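You operate a simulated robot arm through the tools that you are given. There is no shell and no other tool.

You run a simulated robot arm. Do the job below in one go: nothing can be reset, and whatever is moved stays where it is left.

## Task
Reload shuttle one with the yellow pirn from the colour rack.
Fine: the spent pirn goes into the EMPTY rack; close the shuttle's latch. Lay pirns thick end to the wall, in a shuttle at its latch.
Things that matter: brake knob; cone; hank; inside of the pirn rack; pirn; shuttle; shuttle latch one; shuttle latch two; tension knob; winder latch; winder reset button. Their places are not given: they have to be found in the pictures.

Only the result counts: the job must be done as asked and must still hold three seconds after the hand-in. Knocking over, shifting, dropping, spilling or breaking anything else fails it.

## Robot
A 6-joint arm with a two-finger parallel gripper, fixed in place. Base frame: the origin is at the foot of the arm, x ahead of it, y to its left, z up; the work surface is at about z = 645. Readings come in mm, rad, newtons and seconds.
With the tool pointing down near the work surface it reaches from about 580 to 940 mm from the base axis. Its first joint turns from -2.601 to 2.601 rad. Payload 3.43 kg.
The tool frame sits at the grasp point between the pads (the TCP): z along the fingers, y along the line on which they close. The tips reach 34 mm beyond it. Largest opening 128 mm; finger width 24, thickness 12; the body of the gripper, 48 by 130 mm, starts 96 mm behind the TCP.
Orientation is told as [roll, pitch, yaw] about the base's x, y, z axes, in that order, counted from this pose: with the fingers straight down and closing along the base's y, the tool's x points along the base's -x, its y along +y and its z along -z.

## Interface
- The arm moves only by the tool apply_moves. Its argument "rows" is a list of rows, each a list of 6 numbers: the shift along the tool's x, y, z in units of 400 mm (1.0 is 400 mm), then the turn, a rotation vector about the tool's x, y, z in units of 45 degrees (1.0 is 45 degrees). In form: [[tx, ty, tz, rx, ry, rz], ...]. A call has 1 to 20 rows; each row is the pose to reach, as a shift and turn from the pose commanded when the call began, along the tool's axes at that moment. "jaw" is the closure, from 0 (fully open) to 1 (shut), set as the call begins (left out, the last holds). A call with a number of a shift or a turn outside -1 to 1 is refused whole. Each row takes 0.2 s and may step no farther than 50 mm and 0.15 rad from the row before; otherwise, or with a gripper value out of range, the whole call is refused. Where a pose cannot be reached the arm comes as near as it can. A force on the tool above 90 N (or 10 N above the force at the start of the call, whichever is more), or a blocked arm, ends the call early, and 0.2 s more pass. Each finger travels about 108 mm/s and halts on what it meets, pressing with about 43 N; the grip force reading is that of the motor and also rises with nothing between the fingers. The clock runs only during rows and for 0.2 s after the last one: add rows that repeat a pose to give the fingers time. The reply holds the time, the measured pose of the TCP, the force on the tool along the base axes, the opening and the grip force, in the units named above and with some noise, with the torque about the TCP (base axes, N m) and any sound that the robot's microphone picked up.
- Cameras (640 x 400 px; columns grow to the right, rows downward): "scene" is fixed at [399.3, 650.8, 1360.9]; the picture's right is [-0.03, -1.00, 0.00], its down [-0.96, 0.03, -0.29] and it looks along [0.29, -0.01, -0.96] (base axes); focal length 214 px, centre (320, 200). "wrist" rides on the gripper at [76, -11, -160] in the tool frame; the picture's right is [0.15, 0.99, 0.00], its down [-0.88, 0.13, -0.46] and it looks along [-0.45, 0.07, 0.89] (tool axes); focal length 234 px, centre (320, 200).
- grab_frame(camera): a new picture of that camera. No time passes.
- move_column(by): slides the trunk up (or, below 0, down) by that many mm; the arm rides with it, the base frame stays. It gives what a move gives, with no picture.
- locate(camera, pixels): for up to 12 pixels [column, row] of the newest picture of that camera ("zoom" is the newest enlarged one), the place [x, y, z] in the base frame of the surface seen there, good to about 2 mm. No time passes.
- close_up(camera, box): a new picture of the part [left, top, right, bottom] of that camera's present view, enlarged. No time passes.
- hand_in(): hands the job in; it is judged then, once.

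Open the gripper and draw the arm clear of the work before you hand the job in, unless the task says otherwise.

The tools are called by a JSON object that holds its "method" and its "body". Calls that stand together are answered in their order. apply_moves: Moves the arm, as the interface text tells. Its arguments: {"type":"object","properties":{"rows":{"type":"array"},"jaw":{"type":"number"}},"required":["rows"]} The other tools are called the same way: move_column (by) slides the trunk up or down; grab_frame (camera) takes a picture; locate (camera, pixels) gives the place of the surface under pixels of a picture; close_up (camera, box) takes an enlarged picture of a part of a camera's view; hand_in () hands the job in.

At the start:

```text
time: 0.0
eef_pos: [296.8, 513.2, 953.7]
tcp_rot: [0.0, -0.003, 0.0]
contact_force: [0.1, -0.9, -0.3]
ft_torque: [-0.01, -0.01, -0.02]
opening: 127.8
grasp_force: 0.2
trunk travel left (down, up): [-500.0, 210.0]
```

scene: 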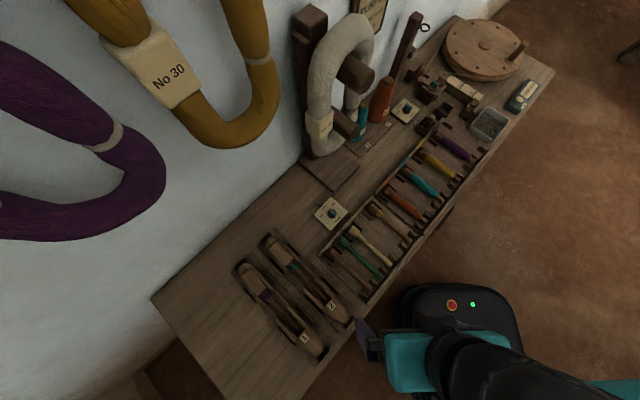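
wrist: 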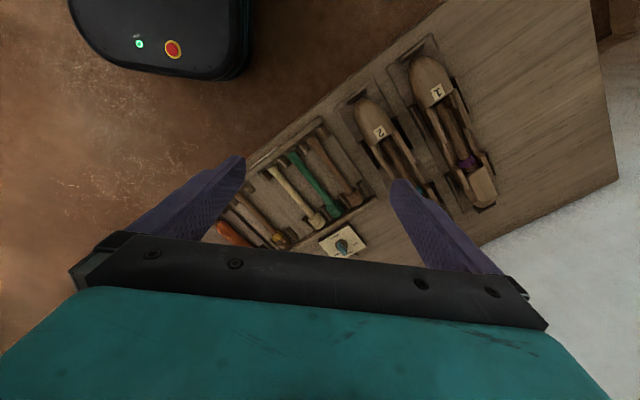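

The scene shows shuttle 1 around (280,310), shuttle 2 around (305,275), and racks along (350-490, 130-290). I enlarge these parts to see details.

{"method": "close_up", "body": {"camera": "scene", "box": [220, 220, 380, 370]}}

{"method": "close_up", "body": {"camera": "scene", "box": [320, 100, 520, 300]}}

{"method": "close_up", "body": {"camera": "wrist", "box": [330, 20, 530, 220]}}

{"method": "close_up", "body": {"camera": "wrist", "box": [210, 100, 400, 270]}}

```text
2.67 times, centred on (300, 295) of scene
```

zoom: 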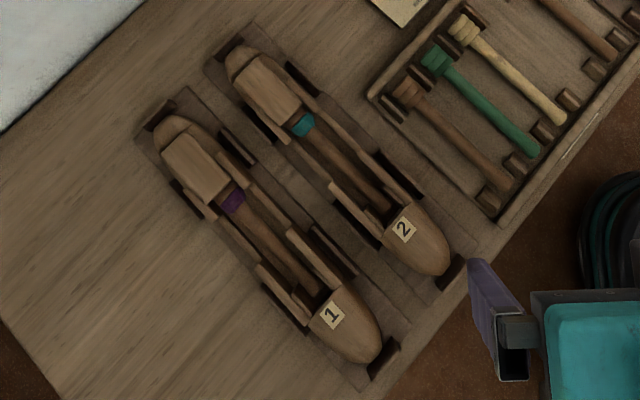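

```text
2.00 times, centred on (420, 200) of scene
```

zoom: 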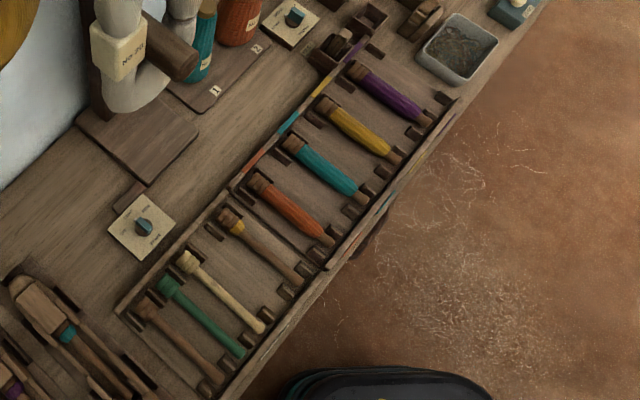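

```text
2.00 times, centred on (430, 120) of wrist
```

zoom: 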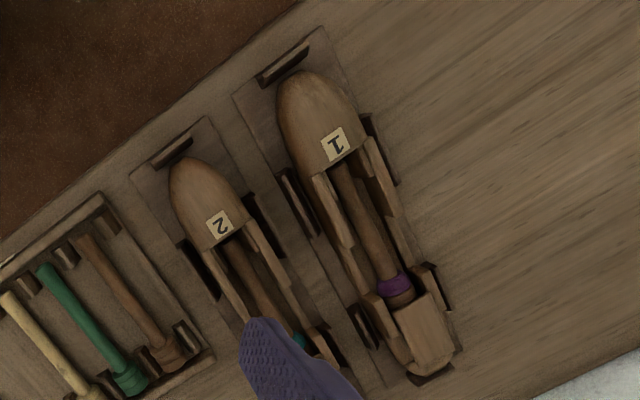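

```text
2.35 times, centred on (305, 185) of wrist
```

zoom: 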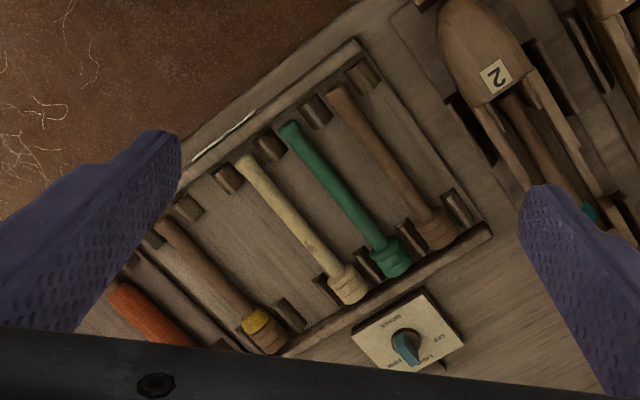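

The enlarged pictures show the purple spent pirn in shuttle 1, a free slot between the natural and yellow-ended spent pirns, and the yellow full pirn at about (440,165) in scene. I measure key points.

{"method": "grab_frame", "body": {"camera": "scene"}}

{"method": "locate", "body": {"camera": "scene", "pixels": [[264, 276], [271, 286], [305, 325], [318, 345], [245, 265], [427, 151], [455, 175], [345, 236], [380, 275], [416, 210], [200, 330], [240, 240]]}}

{"method": "close_up", "body": {"camera": "scene", "box": [335, 190, 435, 290]}}

{"method": "close_up", "body": {"camera": "scene", "box": [400, 110, 500, 210]}}

{"method": "close_up", "body": {"camera": "scene", "box": [230, 250, 340, 370]}}

```text
taken
```

scene: 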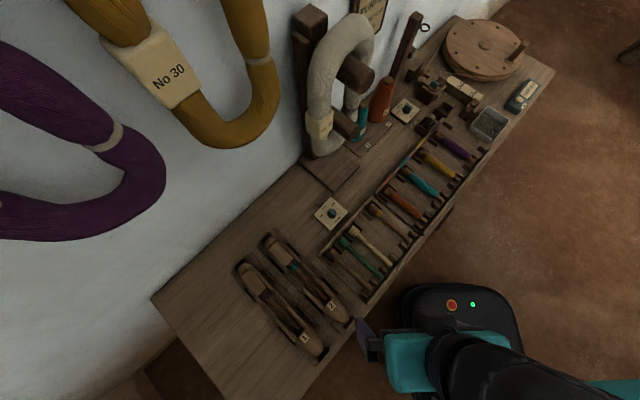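

```text
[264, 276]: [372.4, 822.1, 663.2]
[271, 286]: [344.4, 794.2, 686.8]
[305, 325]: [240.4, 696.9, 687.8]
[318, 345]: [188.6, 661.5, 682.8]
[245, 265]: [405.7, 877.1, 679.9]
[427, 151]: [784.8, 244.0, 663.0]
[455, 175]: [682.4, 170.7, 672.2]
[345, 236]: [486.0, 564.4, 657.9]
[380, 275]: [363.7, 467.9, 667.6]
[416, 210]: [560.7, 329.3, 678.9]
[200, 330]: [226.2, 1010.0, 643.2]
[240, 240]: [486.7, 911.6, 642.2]
```

```text
4.00 times, centred on (385, 240) of scene
```

zoom: 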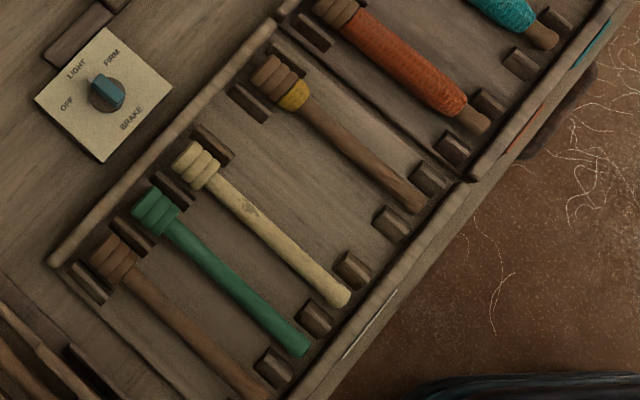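

```text
4.00 times, centred on (450, 160) of scene
```

zoom: 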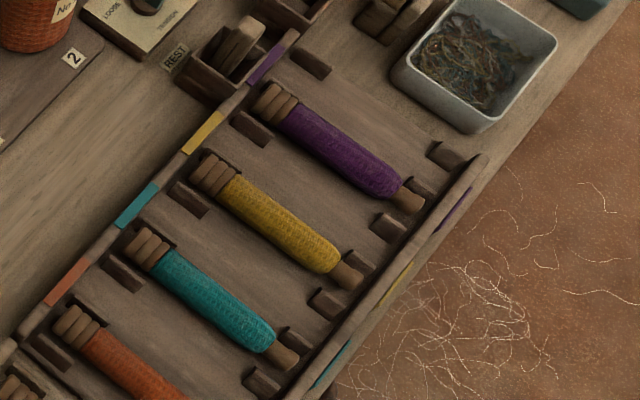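

```text
3.33 times, centred on (285, 310) of scene
```

zoom: 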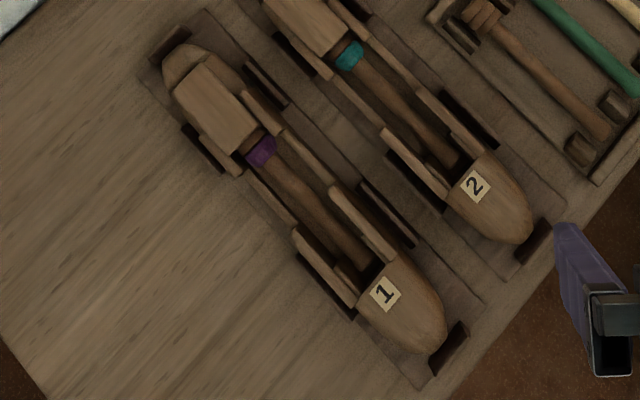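

I measure the wall edge, hanks, the rack ends and slots to work out the layout and clearances.

{"method": "locate", "body": {"camera": "scene", "pixels": [[153, 297], [296, 166], [225, 398], [310, 372], [555, 70], [160, 190], [60, 238], [245, 145], [275, 90], [325, 150], [333, 20], [100, 330]]}}

{"method": "locate", "body": {"camera": "zoom", "pixels": [[190, 65], [215, 125], [245, 100], [190, 110], [245, 125], [215, 160], [262, 150], [310, 205], [360, 260], [385, 290], [425, 335], [235, 85]]}}

```text
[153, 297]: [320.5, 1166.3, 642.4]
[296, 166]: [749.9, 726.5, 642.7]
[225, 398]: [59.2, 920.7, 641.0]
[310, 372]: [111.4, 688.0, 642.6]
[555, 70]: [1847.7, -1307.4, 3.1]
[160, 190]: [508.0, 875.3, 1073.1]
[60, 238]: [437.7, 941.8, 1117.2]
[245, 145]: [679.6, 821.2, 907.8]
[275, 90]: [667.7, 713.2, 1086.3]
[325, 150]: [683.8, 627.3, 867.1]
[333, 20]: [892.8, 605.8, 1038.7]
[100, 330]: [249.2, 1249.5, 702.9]
```

```text
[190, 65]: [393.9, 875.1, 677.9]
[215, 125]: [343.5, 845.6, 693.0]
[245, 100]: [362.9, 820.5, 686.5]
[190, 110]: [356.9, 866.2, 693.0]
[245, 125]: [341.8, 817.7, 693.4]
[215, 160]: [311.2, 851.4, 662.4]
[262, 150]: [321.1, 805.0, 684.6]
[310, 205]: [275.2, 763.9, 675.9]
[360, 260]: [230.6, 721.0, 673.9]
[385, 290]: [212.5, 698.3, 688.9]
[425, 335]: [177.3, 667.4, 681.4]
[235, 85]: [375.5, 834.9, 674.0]
```

Wall normal is about 44.3° in the base frame, and shuttle 1 lies along it with its latch block near (345,845,693). I move above shuttle 1 with yaw 44.3° for a close look.

{"method": "apply_moves", "body": {"rows": [[0.002, 0.0939, 0.0193, 0, 0, -0.1406], [0.004, 0.1879, 0.0386, 0, 0, -0.2811], [0.006, 0.2818, 0.0579, 0, 0, -0.4217], [0.009, 0.3757, 0.0771, 0, 0, -0.5623], [0.011, 0.4696, 0.0964, 0, 0, -0.7029], [0.013, 0.5636, 0.1157, 0, 0, -0.8434], [0.015, 0.6575, 0.135, 0, 0, -0.984]], "jaw": 0}}

{"method": "grab_frame", "body": {"camera": "wrist"}}

{"method": "grab_frame", "body": {"camera": "scene"}}

```text
time: 1.6
eef_pos: [292.3, 776.3, 897.4]
tcp_rot: [-0.001, 0.001, 0.774]
contact_force: [0.4, 0.3, 1.2]
ft_torque: [0.03, -0.03, -0.01]
opening: 128.0
grasp_force: 0.0
trunk travel left (down, up): [-500.0, 210.0]
```

```text
taken
```

wrist: 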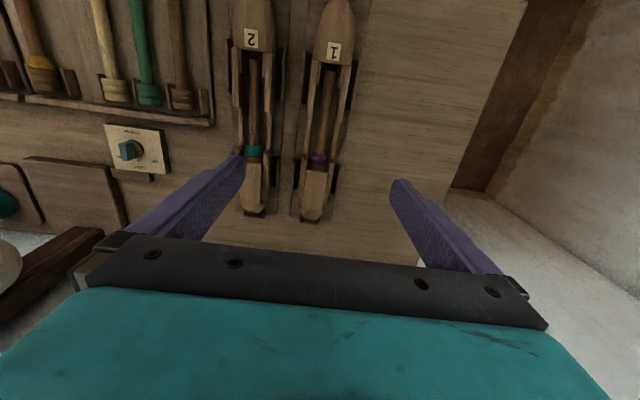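

```text
taken
```

scene: 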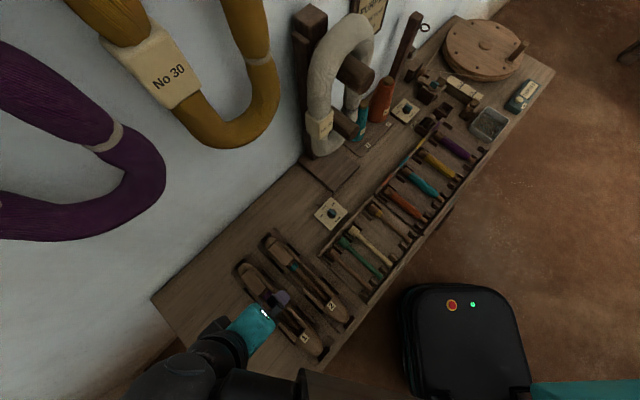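

The picture shows shuttle 1 at columns 295-355, rows 0-220, with the latch block at about (313,190). I enlarge it.

{"method": "close_up", "body": {"camera": "wrist", "box": [270, 120, 370, 230]}}

{"method": "close_up", "body": {"camera": "wrist", "box": [220, 0, 380, 130]}}

```text
3.64 times, centred on (320, 175) of wrist
```

zoom: 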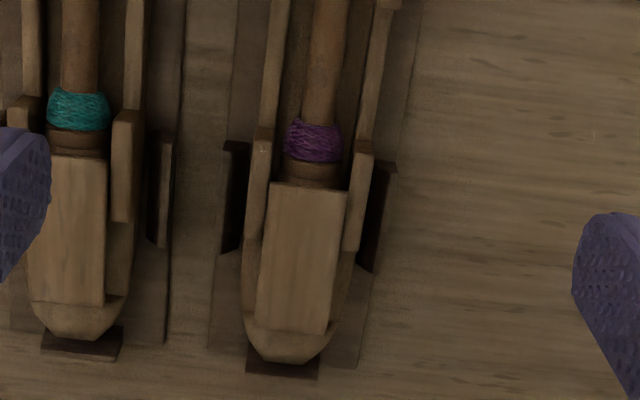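

```text
3.08 times, centred on (300, 65) of wrist
```

zoom: 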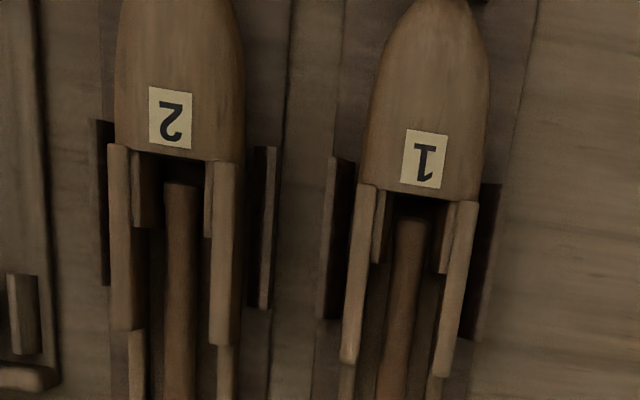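

I measure heights across the latch block and cheeks to understand its hinge.

{"method": "close_up", "body": {"camera": "wrist", "box": [290, 150, 340, 225]}}

{"method": "locate", "body": {"camera": "wrist", "pixels": [[320, 172], [317, 185], [313, 195], [309, 207], [308, 217], [341, 168], [336, 185], [317, 167], [317, 158], [320, 140], [328, 75], [333, 48]]}}

```text
5.33 times, centred on (315, 188) of wrist
```

zoom: 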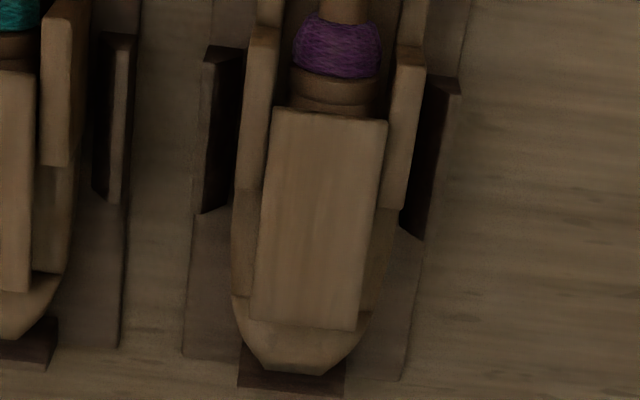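

```text
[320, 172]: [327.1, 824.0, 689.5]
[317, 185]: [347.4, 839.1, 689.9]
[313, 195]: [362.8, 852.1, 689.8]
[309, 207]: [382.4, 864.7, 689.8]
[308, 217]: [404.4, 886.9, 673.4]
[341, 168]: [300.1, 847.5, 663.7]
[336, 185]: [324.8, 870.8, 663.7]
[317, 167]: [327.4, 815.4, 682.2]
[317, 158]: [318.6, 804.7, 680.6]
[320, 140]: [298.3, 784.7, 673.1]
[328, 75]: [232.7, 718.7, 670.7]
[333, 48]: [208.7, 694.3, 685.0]
```

I measure the cheeks, latch edges and shuttle body in the enlarged view.

{"method": "locate", "body": {"camera": "zoom", "pixels": [[262, 35], [255, 110], [245, 220], [411, 60], [398, 140], [385, 225], [275, 120], [383, 128], [257, 310], [350, 322], [240, 310], [290, 350]]}}

{"method": "locate", "body": {"camera": "wrist", "pixels": [[252, 168], [251, 180], [248, 200], [246, 212], [254, 152], [317, 155], [319, 148], [322, 120], [325, 100], [245, 60], [300, 195], [325, 195]]}}

```text
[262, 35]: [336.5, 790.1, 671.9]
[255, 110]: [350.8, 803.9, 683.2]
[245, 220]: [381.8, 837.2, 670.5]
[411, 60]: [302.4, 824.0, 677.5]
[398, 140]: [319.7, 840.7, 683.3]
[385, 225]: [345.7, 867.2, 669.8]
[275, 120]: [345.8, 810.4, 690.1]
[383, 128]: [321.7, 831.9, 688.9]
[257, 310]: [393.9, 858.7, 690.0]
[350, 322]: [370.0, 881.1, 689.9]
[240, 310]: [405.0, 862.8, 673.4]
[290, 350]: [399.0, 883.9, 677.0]
```

```text
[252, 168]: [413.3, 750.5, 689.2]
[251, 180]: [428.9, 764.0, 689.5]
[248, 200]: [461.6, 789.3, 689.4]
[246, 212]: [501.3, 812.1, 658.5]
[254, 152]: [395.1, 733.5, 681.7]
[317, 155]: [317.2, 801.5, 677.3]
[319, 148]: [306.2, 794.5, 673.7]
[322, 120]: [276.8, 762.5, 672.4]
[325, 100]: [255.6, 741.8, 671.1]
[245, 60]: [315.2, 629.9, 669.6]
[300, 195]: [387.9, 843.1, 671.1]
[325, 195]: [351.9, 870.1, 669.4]
```

The latch top is flat at z≈690, 33 mm wide by about 70 mm long, between cheeks at z≈683; its hinge is still unclear. I go back and turn/tilt the wrist to get a low oblique view.

{"method": "apply_moves", "body": {"rows": [[0.009, -0.036, 0.018, 0, 0, -0.143], [0.018, -0.072, 0.036, 0, 0, -0.286], [0.027, -0.109, 0.054, 0, 0, -0.429], [0.036, -0.145, 0.071, 0, 0, -0.571], [0.045, -0.181, 0.089, 0, 0, -0.714], [0.054, -0.217, 0.107, 0, 0, -0.857], [0.0625, -0.2535, 0.125, 0, 0, -1.0]]}}

{"method": "apply_moves", "body": {"rows": [[0, 0, 0.03, 0, -0.167, 0], [0, 0, 0.06, 0, -0.333, 0], [0, 0, 0.09, 0, -0.5, 0], [0, 0, 0.12, 0, -0.667, 0]]}}

{"method": "grab_frame", "body": {"camera": "wrist"}}

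{"method": "close_up", "body": {"camera": "wrist", "box": [230, 120, 410, 240]}}

```text
time: 3.2
eef_pos: [344.1, 684.3, 849.0]
tcp_rot: [-0.001, 0.001, 1.559]
contact_force: [0.5, -0.3, 0.1]
ft_torque: [0.0, -0.07, 0.04]
opening: 128.2
grasp_force: 0.0
trunk travel left (down, up): [-500.0, 210.0]
```

```text
time: 4.2
eef_pos: [343.7, 686.6, 802.0]
tcp_rot: [-0.002, -0.526, 1.557]
contact_force: [-0.5, 0.5, 0.2]
ft_torque: [-0.02, -0.02, 0.0]
opening: 128.2
grasp_force: 0.1
trunk travel left (down, up): [-500.0, 210.0]
```

```text
taken
```

wrist: 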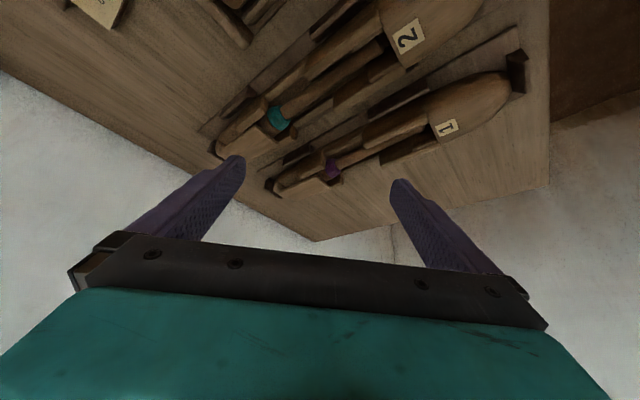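

```text
3.33 times, centred on (320, 180) of wrist
```

zoom: 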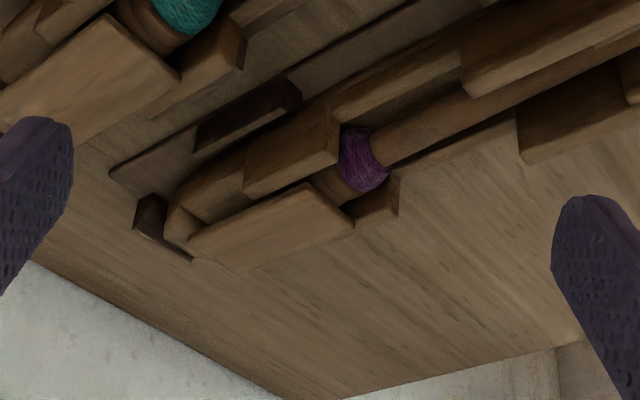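

I enlarge the latch further and also shuttle 2's latch for comparison.

{"method": "close_up", "body": {"camera": "wrist", "box": [262, 150, 357, 210]}}

{"method": "close_up", "body": {"camera": "wrist", "box": [200, 90, 310, 170]}}

```text
6.67 times, centred on (310, 180) of wrist
```

zoom: 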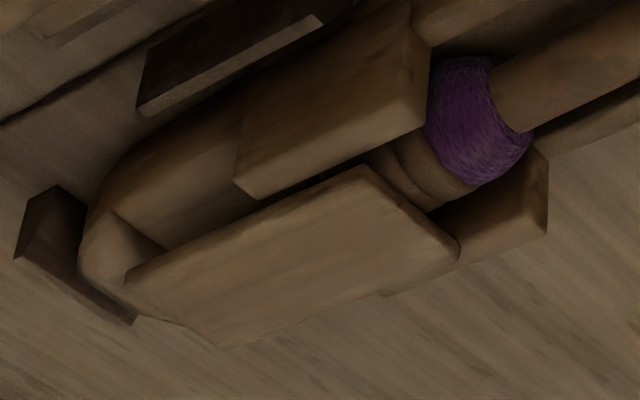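

```text
5.00 times, centred on (255, 130) of wrist
```

zoom: 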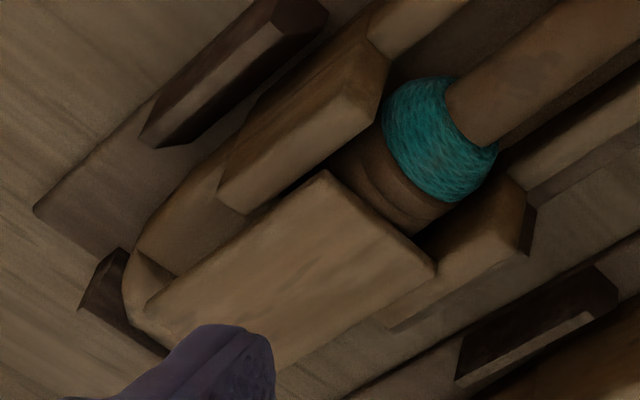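

I retake the enlarged view of latch 1 and measure its side face and the nose, to get its thickness.

{"method": "close_up", "body": {"camera": "wrist", "box": [262, 150, 357, 210]}}

{"method": "locate", "body": {"camera": "zoom", "pixels": [[170, 170], [200, 220], [225, 205], [180, 240], [150, 238], [120, 240], [140, 275], [220, 250], [300, 180], [400, 180], [440, 240], [520, 200]]}}

{"method": "locate", "body": {"camera": "zoom", "pixels": [[260, 192], [240, 210], [205, 232], [170, 252], [110, 270], [100, 240], [415, 215], [450, 235], [390, 195], [375, 170], [210, 200], [470, 130]]}}

```text
6.67 times, centred on (310, 180) of wrist
```

zoom: 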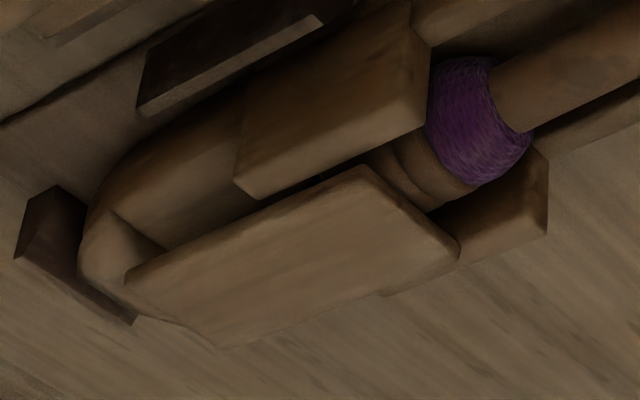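

```text
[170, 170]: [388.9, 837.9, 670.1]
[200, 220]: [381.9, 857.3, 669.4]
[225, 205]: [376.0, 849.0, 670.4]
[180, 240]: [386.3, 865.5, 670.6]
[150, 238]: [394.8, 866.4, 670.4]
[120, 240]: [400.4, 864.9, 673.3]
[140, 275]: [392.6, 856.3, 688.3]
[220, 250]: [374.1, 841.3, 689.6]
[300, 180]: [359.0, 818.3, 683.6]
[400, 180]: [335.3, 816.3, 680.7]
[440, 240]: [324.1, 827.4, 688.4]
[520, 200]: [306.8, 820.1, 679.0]
```

```text
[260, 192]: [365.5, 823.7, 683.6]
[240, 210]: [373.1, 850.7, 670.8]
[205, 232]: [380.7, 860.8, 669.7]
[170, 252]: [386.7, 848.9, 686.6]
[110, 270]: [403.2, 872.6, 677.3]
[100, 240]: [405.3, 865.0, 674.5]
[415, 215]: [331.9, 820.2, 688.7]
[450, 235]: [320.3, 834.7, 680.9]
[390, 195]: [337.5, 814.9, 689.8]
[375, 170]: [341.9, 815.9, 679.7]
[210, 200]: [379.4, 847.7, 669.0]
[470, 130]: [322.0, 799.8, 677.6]
```

The plate appears only about 5 mm thick with a 14 mm gap beneath it over the wall half. I lower and turn the view to see how it is supported.

{"method": "apply_moves", "body": {"rows": [[0.01, -0.061, 0.035, -0.058, -0.089, -0.1], [0.019, -0.121, 0.07, -0.116, -0.178, -0.2], [0.029, -0.182, 0.1045, -0.174, -0.267, -0.302]]}}

{"method": "grab_frame", "body": {"camera": "wrist"}}

```text
time: 5.0
eef_pos: [417.0, 696.9, 761.1]
tcp_rot: [-0.041, -0.731, 1.857]
contact_force: [0.4, -0.7, 0.1]
ft_torque: [-0.02, 0.02, -0.03]
opening: 127.9
grasp_force: 0.0
trunk travel left (down, up): [-500.0, 210.0]
```

```text
taken
```

wrist: 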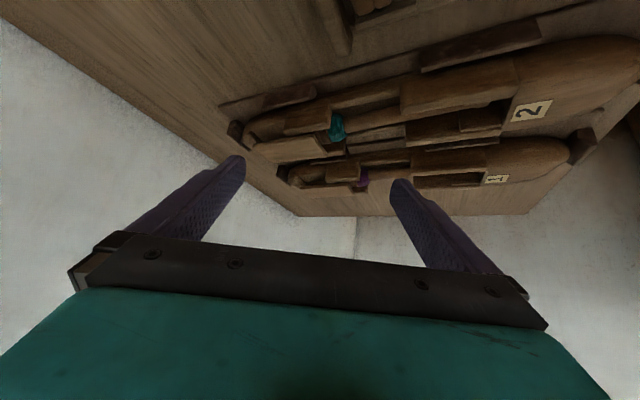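

The view is now low; both latches appear at (285,145) and (325,180). I enlarge.

{"method": "close_up", "body": {"camera": "wrist", "box": [220, 95, 380, 195]}}

{"method": "close_up", "body": {"camera": "wrist", "box": [225, 100, 305, 160]}}

{"method": "close_up", "body": {"camera": "wrist", "box": [270, 150, 380, 195]}}

```text
4.00 times, centred on (300, 145) of wrist
```

zoom: 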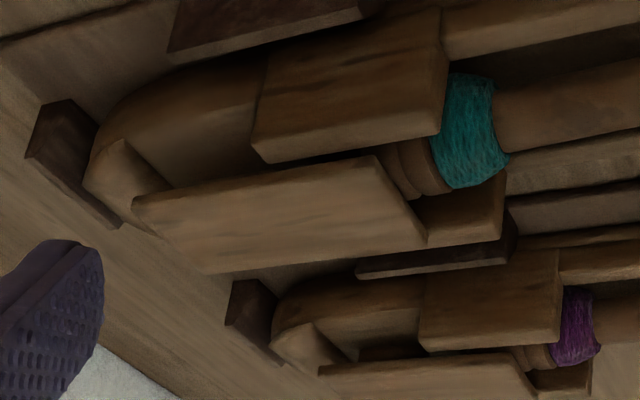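

```text
6.67 times, centred on (265, 130) of wrist
```

zoom: 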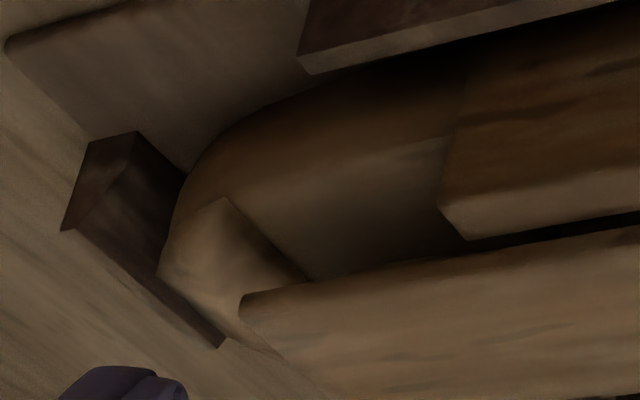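

```text
5.82 times, centred on (325, 172) of wrist
```

zoom: 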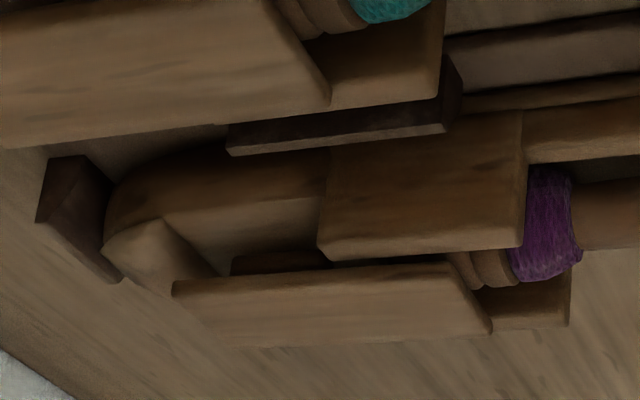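

A dark support shows under latch 1 near the nose, so a wall-end hinge is most likely; the plate is gripped best at its front end. I raise and return the tool to vertical.

{"method": "apply_moves", "body": {"rows": [[-0.033, 0, -0.037, 0.058, 0.089, 0.1], [-0.067, 0, -0.074, 0.116, 0.178, 0.2], [-0.1, 0, -0.111, 0.174, 0.267, 0.302]]}}

{"method": "apply_moves", "body": {"rows": [[-0.01, 0, -0.016, 0, 0.167, 0], [-0.02, 0, -0.032, 0, 0.333, 0], [-0.03, 0, -0.048, 0, 0.5, 0], [-0.0375, 0, -0.065, 0, 0.667, 0]]}}

```text
time: 5.8
eef_pos: [414.6, 696.1, 819.1]
tcp_rot: [0.0, -0.521, 1.557]
contact_force: [0.2, 0.3, 0.2]
ft_torque: [-0.05, 0.01, 0.02]
opening: 128.2
grasp_force: 0.1
trunk travel left (down, up): [-500.0, 210.0]
```

```text
time: 6.8
eef_pos: [415.3, 696.7, 848.7]
tcp_rot: [0.0, 0.002, 1.558]
contact_force: [-1.3, -0.3, -0.5]
ft_torque: [0.02, 0.0, -0.01]
opening: 127.9
grasp_force: 0.1
trunk travel left (down, up): [-500.0, 210.0]
```

The tool is vertical again at (415,697,849). I move back over latch 1 at yaw 45° for a closer top view.

{"method": "apply_moves", "body": {"rows": [[-0.035, 0.039, 0.007, 0, 0, 0.141], [-0.07, 0.078, 0.013, 0, 0, 0.281], [-0.104, 0.117, 0.02, 0, 0, 0.422], [-0.139, 0.156, 0.027, 0, 0, 0.562], [-0.174, 0.195, 0.034, 0, 0, 0.703], [-0.209, 0.234, 0.04, 0, 0, 0.843], [-0.2435, 0.2725, 0.047, 0, 0, 0.984]]}}

{"method": "grab_frame", "body": {"camera": "wrist"}}

{"method": "close_up", "body": {"camera": "wrist", "box": [250, 120, 380, 230]}}

```text
time: 8.4
eef_pos: [306.5, 795.1, 829.6]
tcp_rot: [0.0, 0.0, 0.782]
contact_force: [0.1, 0.9, 0.3]
ft_torque: [-0.01, 0.0, -0.01]
opening: 128.0
grasp_force: 0.0
trunk travel left (down, up): [-500.0, 210.0]
```

```text
taken
```

wrist: 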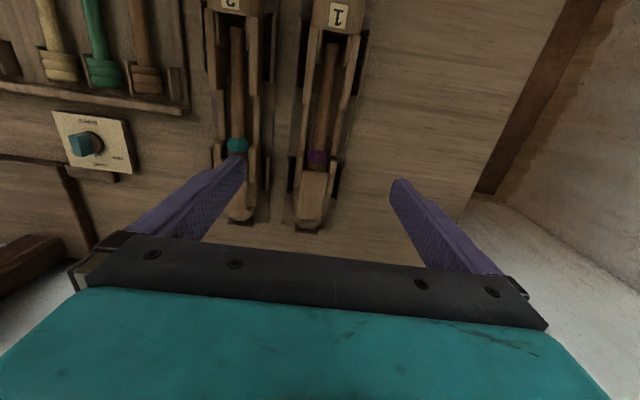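

```text
3.64 times, centred on (315, 175) of wrist
```

zoom: 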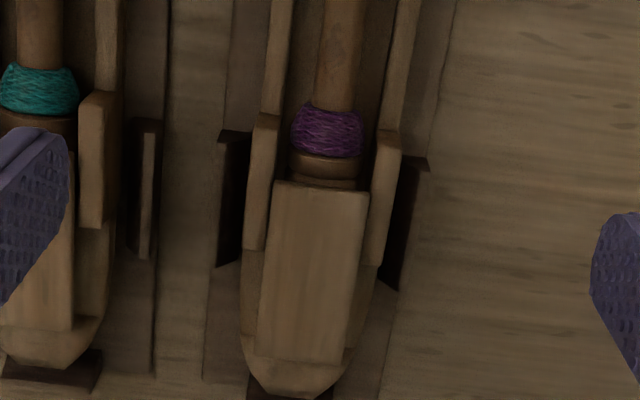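

I measure plate corners, cheeks and cradle posts in this closer view.

{"method": "locate", "body": {"camera": "zoom", "pixels": [[280, 190], [362, 200], [262, 355], [340, 358], [238, 140], [232, 200], [222, 255], [262, 125], [256, 180], [387, 150], [378, 200], [405, 220]]}}

{"method": "locate", "body": {"camera": "zoom", "pixels": [[415, 165], [250, 240], [372, 255], [320, 140], [325, 115], [325, 168], [340, 40], [277, 60], [395, 80], [300, 385], [250, 300], [360, 320]]}}

```text
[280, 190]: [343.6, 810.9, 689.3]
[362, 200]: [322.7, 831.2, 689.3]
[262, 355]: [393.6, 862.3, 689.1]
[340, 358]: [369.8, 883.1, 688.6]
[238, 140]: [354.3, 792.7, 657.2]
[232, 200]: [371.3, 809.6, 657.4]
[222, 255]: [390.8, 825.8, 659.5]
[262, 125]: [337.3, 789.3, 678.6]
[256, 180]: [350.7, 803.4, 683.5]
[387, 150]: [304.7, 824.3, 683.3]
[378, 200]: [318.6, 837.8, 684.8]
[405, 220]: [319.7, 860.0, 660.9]
```

```text
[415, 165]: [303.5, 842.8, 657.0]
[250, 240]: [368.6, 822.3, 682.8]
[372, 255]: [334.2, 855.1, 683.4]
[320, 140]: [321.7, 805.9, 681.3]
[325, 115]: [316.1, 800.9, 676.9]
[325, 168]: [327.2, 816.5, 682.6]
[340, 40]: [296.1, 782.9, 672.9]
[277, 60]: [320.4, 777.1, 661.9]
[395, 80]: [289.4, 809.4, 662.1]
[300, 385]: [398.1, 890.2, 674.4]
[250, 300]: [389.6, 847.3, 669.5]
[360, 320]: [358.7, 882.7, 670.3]
```

Plate centre line is t≈-345 (45° axes), top z 689.5; cheeks' tops at 683.5. I narrow the jaws to ~58 mm and come over the plate's front end at (340,828), tips about 12 mm above it.

{"method": "apply_moves", "body": {"rows": [[-0.04, 0, 0.04, 0, 0, 0], [-0.08, 0, 0.12, 0, 0, 0], [-0.1175, 0, 0.18, 0, 0, 0], [-0.1175, -0.001, 0.2365, 0, 0, 0]], "jaw": 0.55}}

{"method": "grab_frame", "body": {"camera": "wrist"}}

{"method": "close_up", "body": {"camera": "wrist", "box": [240, 140, 400, 260]}}

{"method": "close_up", "body": {"camera": "scene", "box": [200, 230, 340, 340]}}

```text
time: 9.4
eef_pos: [340.1, 828.8, 733.4]
tcp_rot: [-0.001, 0.0, 0.784]
contact_force: [0.4, -0.1, -0.3]
ft_torque: [-0.03, 0.0, -0.01]
opening: 57.5
grasp_force: 0.1
trunk travel left (down, up): [-500.0, 210.0]
```

```text
taken
```

wrist: 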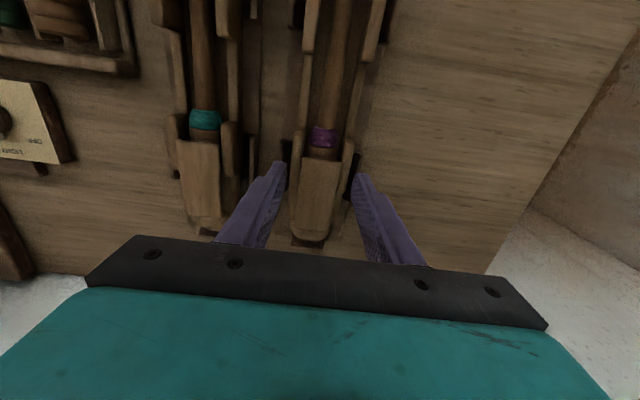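

```text
3.33 times, centred on (320, 200) of wrist
```

zoom: 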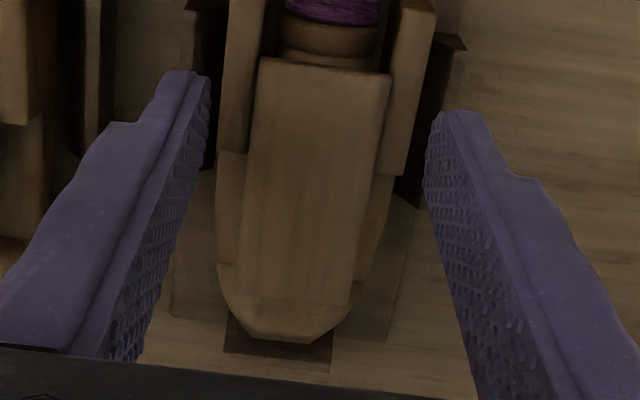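

```text
3.64 times, centred on (270, 285) of scene
```

zoom: 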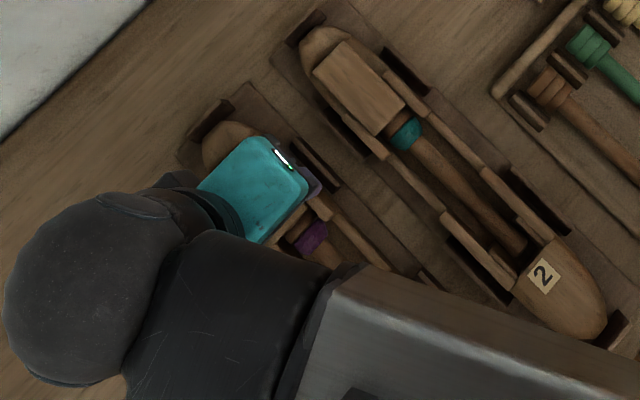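

The fingers straddle the plate's front end. I descend 14 mm so the tips sit just above the cheek tops.

{"method": "apply_moves", "body": {"rows": [[0, 0, 0.02, 0, 0, 0], [0, 0, 0.035, 0, 0, 0], [0, 0, 0.035, 0, 0, 0]]}}

{"method": "close_up", "body": {"camera": "wrist", "box": [240, 140, 400, 260]}}

```text
time: 10.2
eef_pos: [340.0, 827.9, 721.1]
tcp_rot: [0.0, -0.002, 0.785]
contact_force: [0.9, 1.0, 0.4]
ft_torque: [0.04, -0.01, 0.0]
opening: 57.9
grasp_force: 0.1
trunk travel left (down, up): [-500.0, 210.0]
```

```text
3.33 times, centred on (320, 200) of wrist
```

zoom: 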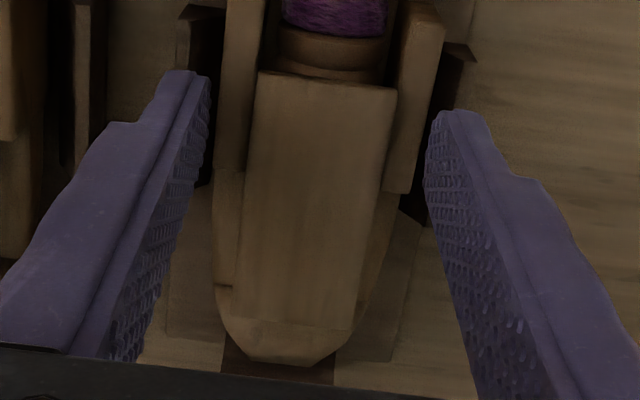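

TCP reads 721 (tips at 687); I go down 2 mm more and close on the plate.

{"method": "apply_moves", "body": {"rows": [[0, 0, 0.005, 0, 0, 0], [0, 0, 0.005, 0, 0, 0]]}}

{"method": "apply_moves", "body": {"rows": [[0, 0, 0, 0, 0, 0], [0, 0, 0, 0, 0, 0], [0, 0, 0, 0, 0, 0]], "jaw": 0.85}}

{"method": "close_up", "body": {"camera": "wrist", "box": [240, 140, 400, 260]}}

```text
time: 10.8
eef_pos: [340.5, 828.1, 718.0]
tcp_rot: [-0.001, 0.0, 0.786]
contact_force: [-0.9, -0.2, -0.7]
ft_torque: [-0.03, 0.03, -0.01]
opening: 57.8
grasp_force: 0.1
trunk travel left (down, up): [-500.0, 210.0]
```

```text
time: 11.6
eef_pos: [339.8, 828.7, 718.8]
tcp_rot: [0.0, 0.0, 0.786]
contact_force: [-0.2, -0.1, -0.2]
ft_torque: [-0.05, 0.08, 0.04]
opening: 34.0
grasp_force: 42.5
trunk travel left (down, up): [-500.0, 210.0]
```

```text
3.33 times, centred on (320, 200) of wrist
```

zoom: 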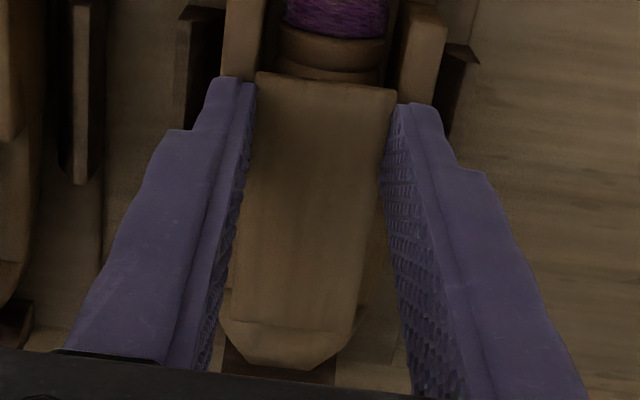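

Gripped at 34 mm opening. I test lifting 4 mm.

{"method": "apply_moves", "body": {"rows": [[0, 0, -0.005, 0, 0, 0], [0, 0, -0.01, 0, 0, 0]]}}

{"method": "close_up", "body": {"camera": "wrist", "box": [240, 140, 400, 260]}}

```text
time: 12.2
eef_pos: [341.5, 828.4, 722.6]
tcp_rot: [0.001, -0.002, 0.785]
contact_force: [0.3, 0.0, -2.5]
ft_torque: [0.19, -0.15, 0.03]
opening: 34.0
grasp_force: 42.6
trunk travel left (down, up): [-500.0, 210.0]
```

```text
3.33 times, centred on (320, 200) of wrist
```

zoom: 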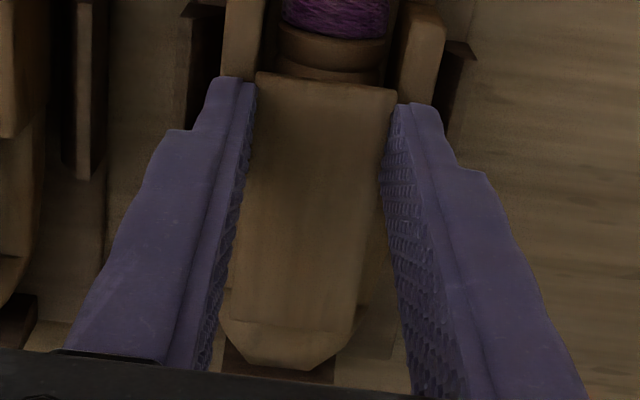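

Load is only −2.5 N. I check plate front versus wall-end heights, and the shuttle body, to see whether it is pivoting.

{"method": "locate", "body": {"camera": "zoom", "pixels": [[270, 85], [380, 100], [310, 95], [300, 200], [290, 300], [245, 310], [340, 325], [265, 355], [300, 360], [240, 60], [420, 80], [330, 60]]}}

```text
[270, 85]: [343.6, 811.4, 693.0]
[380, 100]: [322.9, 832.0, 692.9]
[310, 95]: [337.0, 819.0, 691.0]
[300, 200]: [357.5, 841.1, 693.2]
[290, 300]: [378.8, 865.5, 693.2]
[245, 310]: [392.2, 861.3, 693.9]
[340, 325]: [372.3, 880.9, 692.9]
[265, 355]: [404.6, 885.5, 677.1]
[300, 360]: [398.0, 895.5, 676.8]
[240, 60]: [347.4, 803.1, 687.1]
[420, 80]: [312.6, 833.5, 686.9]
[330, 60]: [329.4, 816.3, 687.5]
```

The whole shuttle rose (plate flat at 693, cheeks 687), so the latch doesn't lift open. I set it back down, release and look under the plate again.

{"method": "apply_moves", "body": {"rows": [[0, 0, 0.005, 0, 0, 0], [0, 0, 0.01, 0, 0, 0], [0, 0, 0.01, 0, 0, 0]]}}

{"method": "apply_moves", "body": {"rows": [[0, 0, 0, 0, 0, 0], [0, 0, 0, 0, 0, 0]], "jaw": 0.55}}

{"method": "close_up", "body": {"camera": "wrist", "box": [240, 140, 400, 260]}}

{"method": "locate", "body": {"camera": "zoom", "pixels": [[270, 85], [380, 100], [300, 200], [250, 310], [340, 325], [265, 355], [240, 60], [420, 80]]}}

```text
time: 13.0
eef_pos: [341.4, 828.4, 719.6]
tcp_rot: [0.001, 0.0, 0.784]
contact_force: [1.5, 1.2, 2.4]
ft_torque: [-0.49, 0.46, -0.02]
opening: 34.0
grasp_force: 42.6
trunk travel left (down, up): [-500.0, 210.0]
```

```text
time: 13.6
eef_pos: [341.0, 828.5, 719.0]
tcp_rot: [0.0, -0.001, 0.785]
contact_force: [-0.6, -0.9, 0.1]
ft_torque: [0.01, -0.02, 0.0]
opening: 57.3
grasp_force: 0.0
trunk travel left (down, up): [-500.0, 210.0]
```

```text
3.33 times, centred on (320, 200) of wrist
```

zoom: 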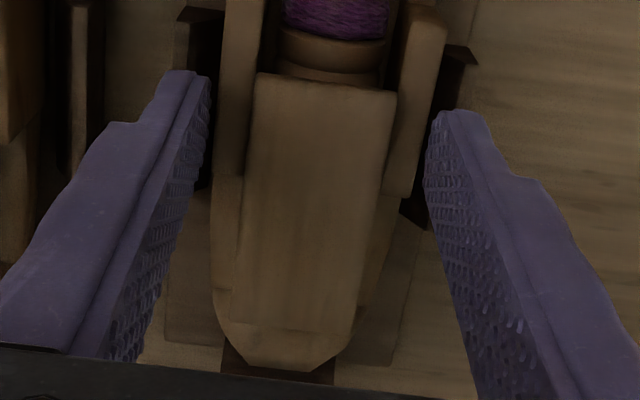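

```text
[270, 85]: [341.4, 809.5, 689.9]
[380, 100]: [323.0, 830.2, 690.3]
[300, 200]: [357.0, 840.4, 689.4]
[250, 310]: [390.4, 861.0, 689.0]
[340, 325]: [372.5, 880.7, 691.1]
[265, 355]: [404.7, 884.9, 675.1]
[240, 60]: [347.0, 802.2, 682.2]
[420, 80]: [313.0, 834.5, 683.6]
```

The shuttle is back in place (plate 689–690). I raise, turn to yaw 0 on the open side of shuttle 1, and tilt for a low side view of the latch.

{"method": "apply_moves", "body": {"rows": [[0, 0, -0.12, 0, 0, 0], [0, 0, -0.24, 0, 0, 0], [0.028, 0.039, -0.25, 0, 0, 0.143], [0.056, 0.078, -0.25, 0, 0, 0.286], [0.084, 0.117, -0.25, 0, 0, 0.429], [0.112, 0.156, -0.25, 0, 0, 0.571], [0.14, 0.195, -0.25, 0, 0, 0.714], [0.168, 0.234, -0.25, 0, 0, 0.857], [0.196, 0.274, -0.25, 0, 0, 1.0]]}}

{"method": "apply_moves", "body": {"rows": [[0, 0, 0.033, 0, -0.167, 0], [0, 0, 0.066, 0, -0.333, 0], [0, 0, 0.1, 0, -0.5, 0], [0, 0, 0.133, 0, -0.667, 0], [0, 0, 0.167, 0, -0.833, 0], [0, 0, 0.2, 0, -1.0, 0]]}}

{"method": "grab_frame", "body": {"camera": "wrist"}}

```text
time: 15.6
eef_pos: [209.1, 850.7, 820.2]
tcp_rot: [0.0, -0.002, -0.002]
contact_force: [0.6, -0.1, -0.7]
ft_torque: [0.01, 0.0, 0.02]
opening: 57.5
grasp_force: 0.0
trunk travel left (down, up): [-500.0, 210.0]
```

```text
time: 17.0
eef_pos: [207.6, 851.1, 739.4]
tcp_rot: [0.003, -0.787, 0.0]
contact_force: [-0.2, 0.9, 1.0]
ft_torque: [0.0, 0.0, -0.03]
opening: 57.8
grasp_force: 0.1
trunk travel left (down, up): [-500.0, 210.0]
```

```text
taken
```

wrist: 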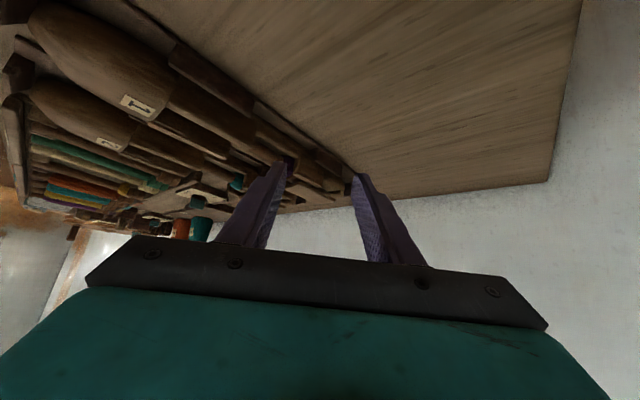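

The latch is seen between the fingers at about (315,175). I enlarge it.

{"method": "close_up", "body": {"camera": "wrist", "box": [270, 140, 360, 205]}}

{"method": "close_up", "body": {"camera": "wrist", "box": [80, 40, 360, 220]}}

```text
6.15 times, centred on (315, 172) of wrist
```

zoom: 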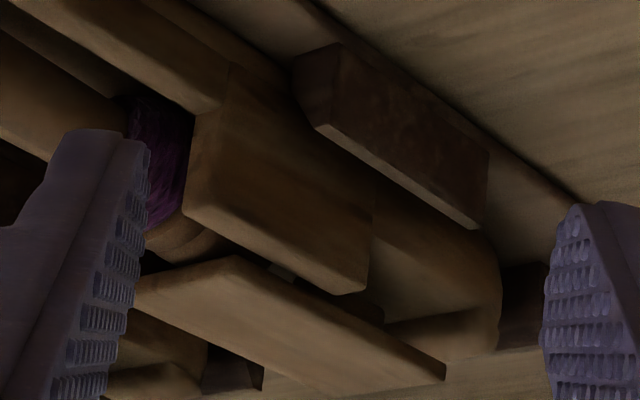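

```text
2.22 times, centred on (220, 130) of wrist
```

zoom: 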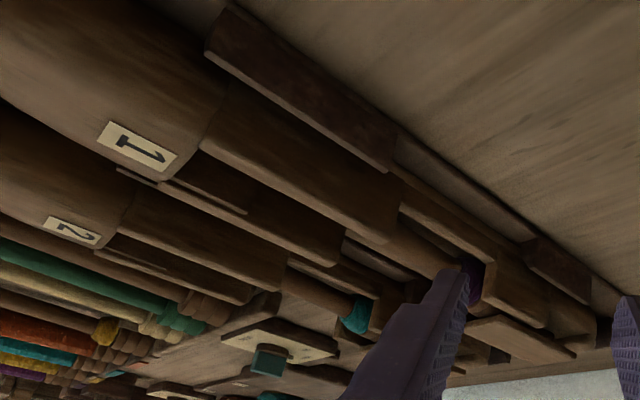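

A small pale piece at zoom (280,272) appears under the plate, perhaps a pivot pin. I enlarge and measure it.

{"method": "close_up", "body": {"camera": "wrist", "box": [295, 170, 345, 205]}}

{"method": "locate", "body": {"camera": "zoom", "pixels": [[180, 150], [200, 165], [210, 170], [390, 245], [430, 260], [350, 230], [260, 200], [150, 150], [120, 130], [560, 300], [520, 330], [300, 260]]}}

```text
11.43 times, centred on (320, 188) of wrist
```

zoom: 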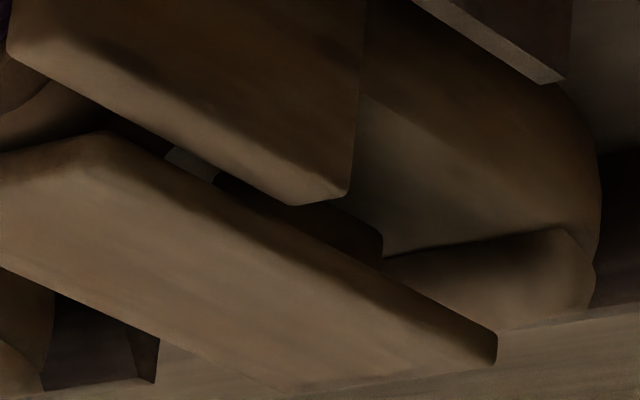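

```text
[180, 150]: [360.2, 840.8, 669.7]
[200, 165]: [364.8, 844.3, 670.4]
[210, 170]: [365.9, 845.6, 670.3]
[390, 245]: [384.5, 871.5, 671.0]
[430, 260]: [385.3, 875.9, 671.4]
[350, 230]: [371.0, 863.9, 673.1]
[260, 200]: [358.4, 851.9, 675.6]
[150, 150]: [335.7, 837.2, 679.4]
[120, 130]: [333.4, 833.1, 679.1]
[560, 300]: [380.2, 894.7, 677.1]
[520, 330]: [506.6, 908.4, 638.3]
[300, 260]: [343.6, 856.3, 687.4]
```

A rounded post shows under the plate at n≈856–873, with the plate bottom just clearing the cheek tops: a swivel latch turning about a vertical pin near n≈864. I come back upright and return above it.

{"method": "apply_moves", "body": {"rows": [[-0.024, 0, -0.024, 0, 0.167, 0], [-0.047, 0, -0.047, 0, 0.333, 0], [-0.071, 0, -0.071, 0, 0.5, 0], [-0.094, 0, -0.094, 0, 0.667, 0], [-0.118, 0, -0.118, 0, 0.833, 0], [-0.1414, 0, -0.1414, 0, 1.0, 0]]}}

```text
time: 18.4
eef_pos: [207.9, 850.7, 819.9]
tcp_rot: [-0.001, 0.002, 0.001]
contact_force: [0.4, -0.2, -1.1]
ft_torque: [0.02, 0.0, -0.03]
opening: 57.6
grasp_force: 0.0
trunk travel left (down, up): [-500.0, 210.0]
```

Now over the plate at grip n≈832, yaw 45°, and descending to 740.

{"method": "apply_moves", "body": {"rows": [[-0.049, -0.007, 0, 0, 0, -0.143], [-0.097, -0.013, 0, 0, 0, -0.286], [-0.146, -0.02, 0, 0, 0, -0.429], [-0.195, -0.026, 0, 0, 0, -0.571], [-0.244, -0.033, 0, 0, 0, -0.714], [-0.292, -0.039, 0, 0, 0, -0.857], [-0.341, -0.046, 0, 0, 0, -1.0], [-0.341, -0.046, 0.1, 0, 0, -1.0], [-0.341, -0.046, 0.2, 0, 0, -1.0], [-0.341, -0.046, 0.2, 0, 0, -1.0]]}}

{"method": "close_up", "body": {"camera": "wrist", "box": [240, 140, 400, 260]}}

```text
time: 20.6
eef_pos: [343.9, 832.5, 740.3]
tcp_rot: [0.0, 0.0, 0.784]
contact_force: [0.6, 0.6, -0.7]
ft_torque: [0.0, -0.02, 0.0]
opening: 57.6
grasp_force: 0.1
trunk travel left (down, up): [-500.0, 210.0]
```

```text
3.33 times, centred on (320, 200) of wrist
```

zoom: 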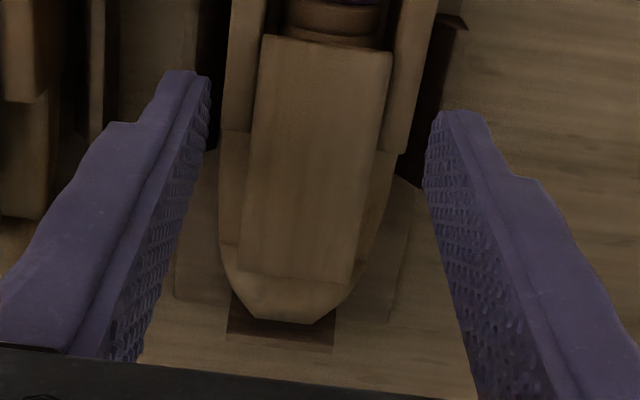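

I descend 21 mm and grip the plate.

{"method": "apply_moves", "body": {"rows": [[0, 0, 0.03, 0, 0, 0], [0, 0, 0.0525, 0, 0, 0], [0, 0, 0.0525, 0, 0, 0]]}}

{"method": "apply_moves", "body": {"rows": [[0, 0, 0, 0, 0, 0], [0, 0, 0, 0, 0, 0], [0, 0, 0, 0, 0, 0]], "jaw": 0.85}}

```text
time: 21.4
eef_pos: [343.6, 831.3, 718.0]
tcp_rot: [0.0, 0.0, 0.785]
contact_force: [0.1, -0.8, 0.5]
ft_torque: [0.04, 0.03, 0.0]
opening: 57.4
grasp_force: 0.0
trunk travel left (down, up): [-500.0, 210.0]
```

```text
time: 22.2
eef_pos: [342.7, 832.7, 718.4]
tcp_rot: [-0.001, 0.001, 0.786]
contact_force: [0.9, -0.1, 0.0]
ft_torque: [0.17, -0.14, 0.03]
opening: 55.2
grasp_force: 42.6
trunk travel left (down, up): [-500.0, 210.0]
```

It closed on the cheeks (55 mm), so the tips are a bit too low. I open, rise 1.6 mm and close again.

{"method": "apply_moves", "body": {"rows": [[0, 0, 0, 0, 0, 0], [0, 0, -0.004, 0, 0, 0], [0, 0, -0.004, 0, 0, 0]], "jaw": 0.53}}

{"method": "apply_moves", "body": {"rows": [[0, 0, 0, 0, 0, 0], [0, 0, 0, 0, 0, 0], [0, 0, 0, 0, 0, 0]], "jaw": 0.85}}

```text
time: 23.0
eef_pos: [343.7, 832.8, 720.1]
tcp_rot: [-0.001, 0.0, 0.785]
contact_force: [-0.3, 0.4, 0.4]
ft_torque: [0.01, -0.01, 0.0]
opening: 60.4
grasp_force: 0.1
trunk travel left (down, up): [-500.0, 210.0]
```

```text
time: 23.8
eef_pos: [342.7, 833.3, 720.3]
tcp_rot: [0.0, 0.001, 0.786]
contact_force: [1.2, 0.0, 0.5]
ft_torque: [-0.04, 0.04, 0.0]
opening: 34.2
grasp_force: 42.7
trunk travel left (down, up): [-500.0, 210.0]
```

Gripped at 34 mm. I try a small clockwise swivel of 8° about the assumed pin, watching force and torque.

{"method": "apply_moves", "body": {"rows": [[-0.0002, 0.0057, 0, 0, 0, 0.089], [-0.0008, 0.0113, 0, 0, 0, 0.178]]}}

{"method": "close_up", "body": {"camera": "wrist", "box": [240, 140, 400, 260]}}

```text
time: 24.4
eef_pos: [343.3, 835.8, 721.5]
tcp_rot: [-0.002, -0.004, 0.646]
contact_force: [8.1, -4.2, 4.5]
ft_torque: [-0.53, -0.12, 1.33]
opening: 35.7
grasp_force: 42.8
trunk travel left (down, up): [-500.0, 210.0]
```

```text
3.33 times, centred on (320, 200) of wrist
```

zoom: 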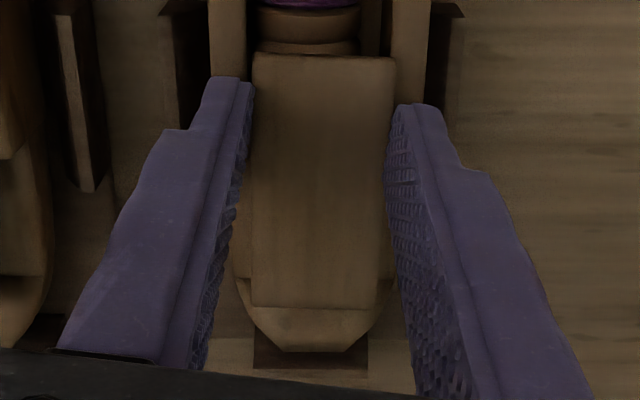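

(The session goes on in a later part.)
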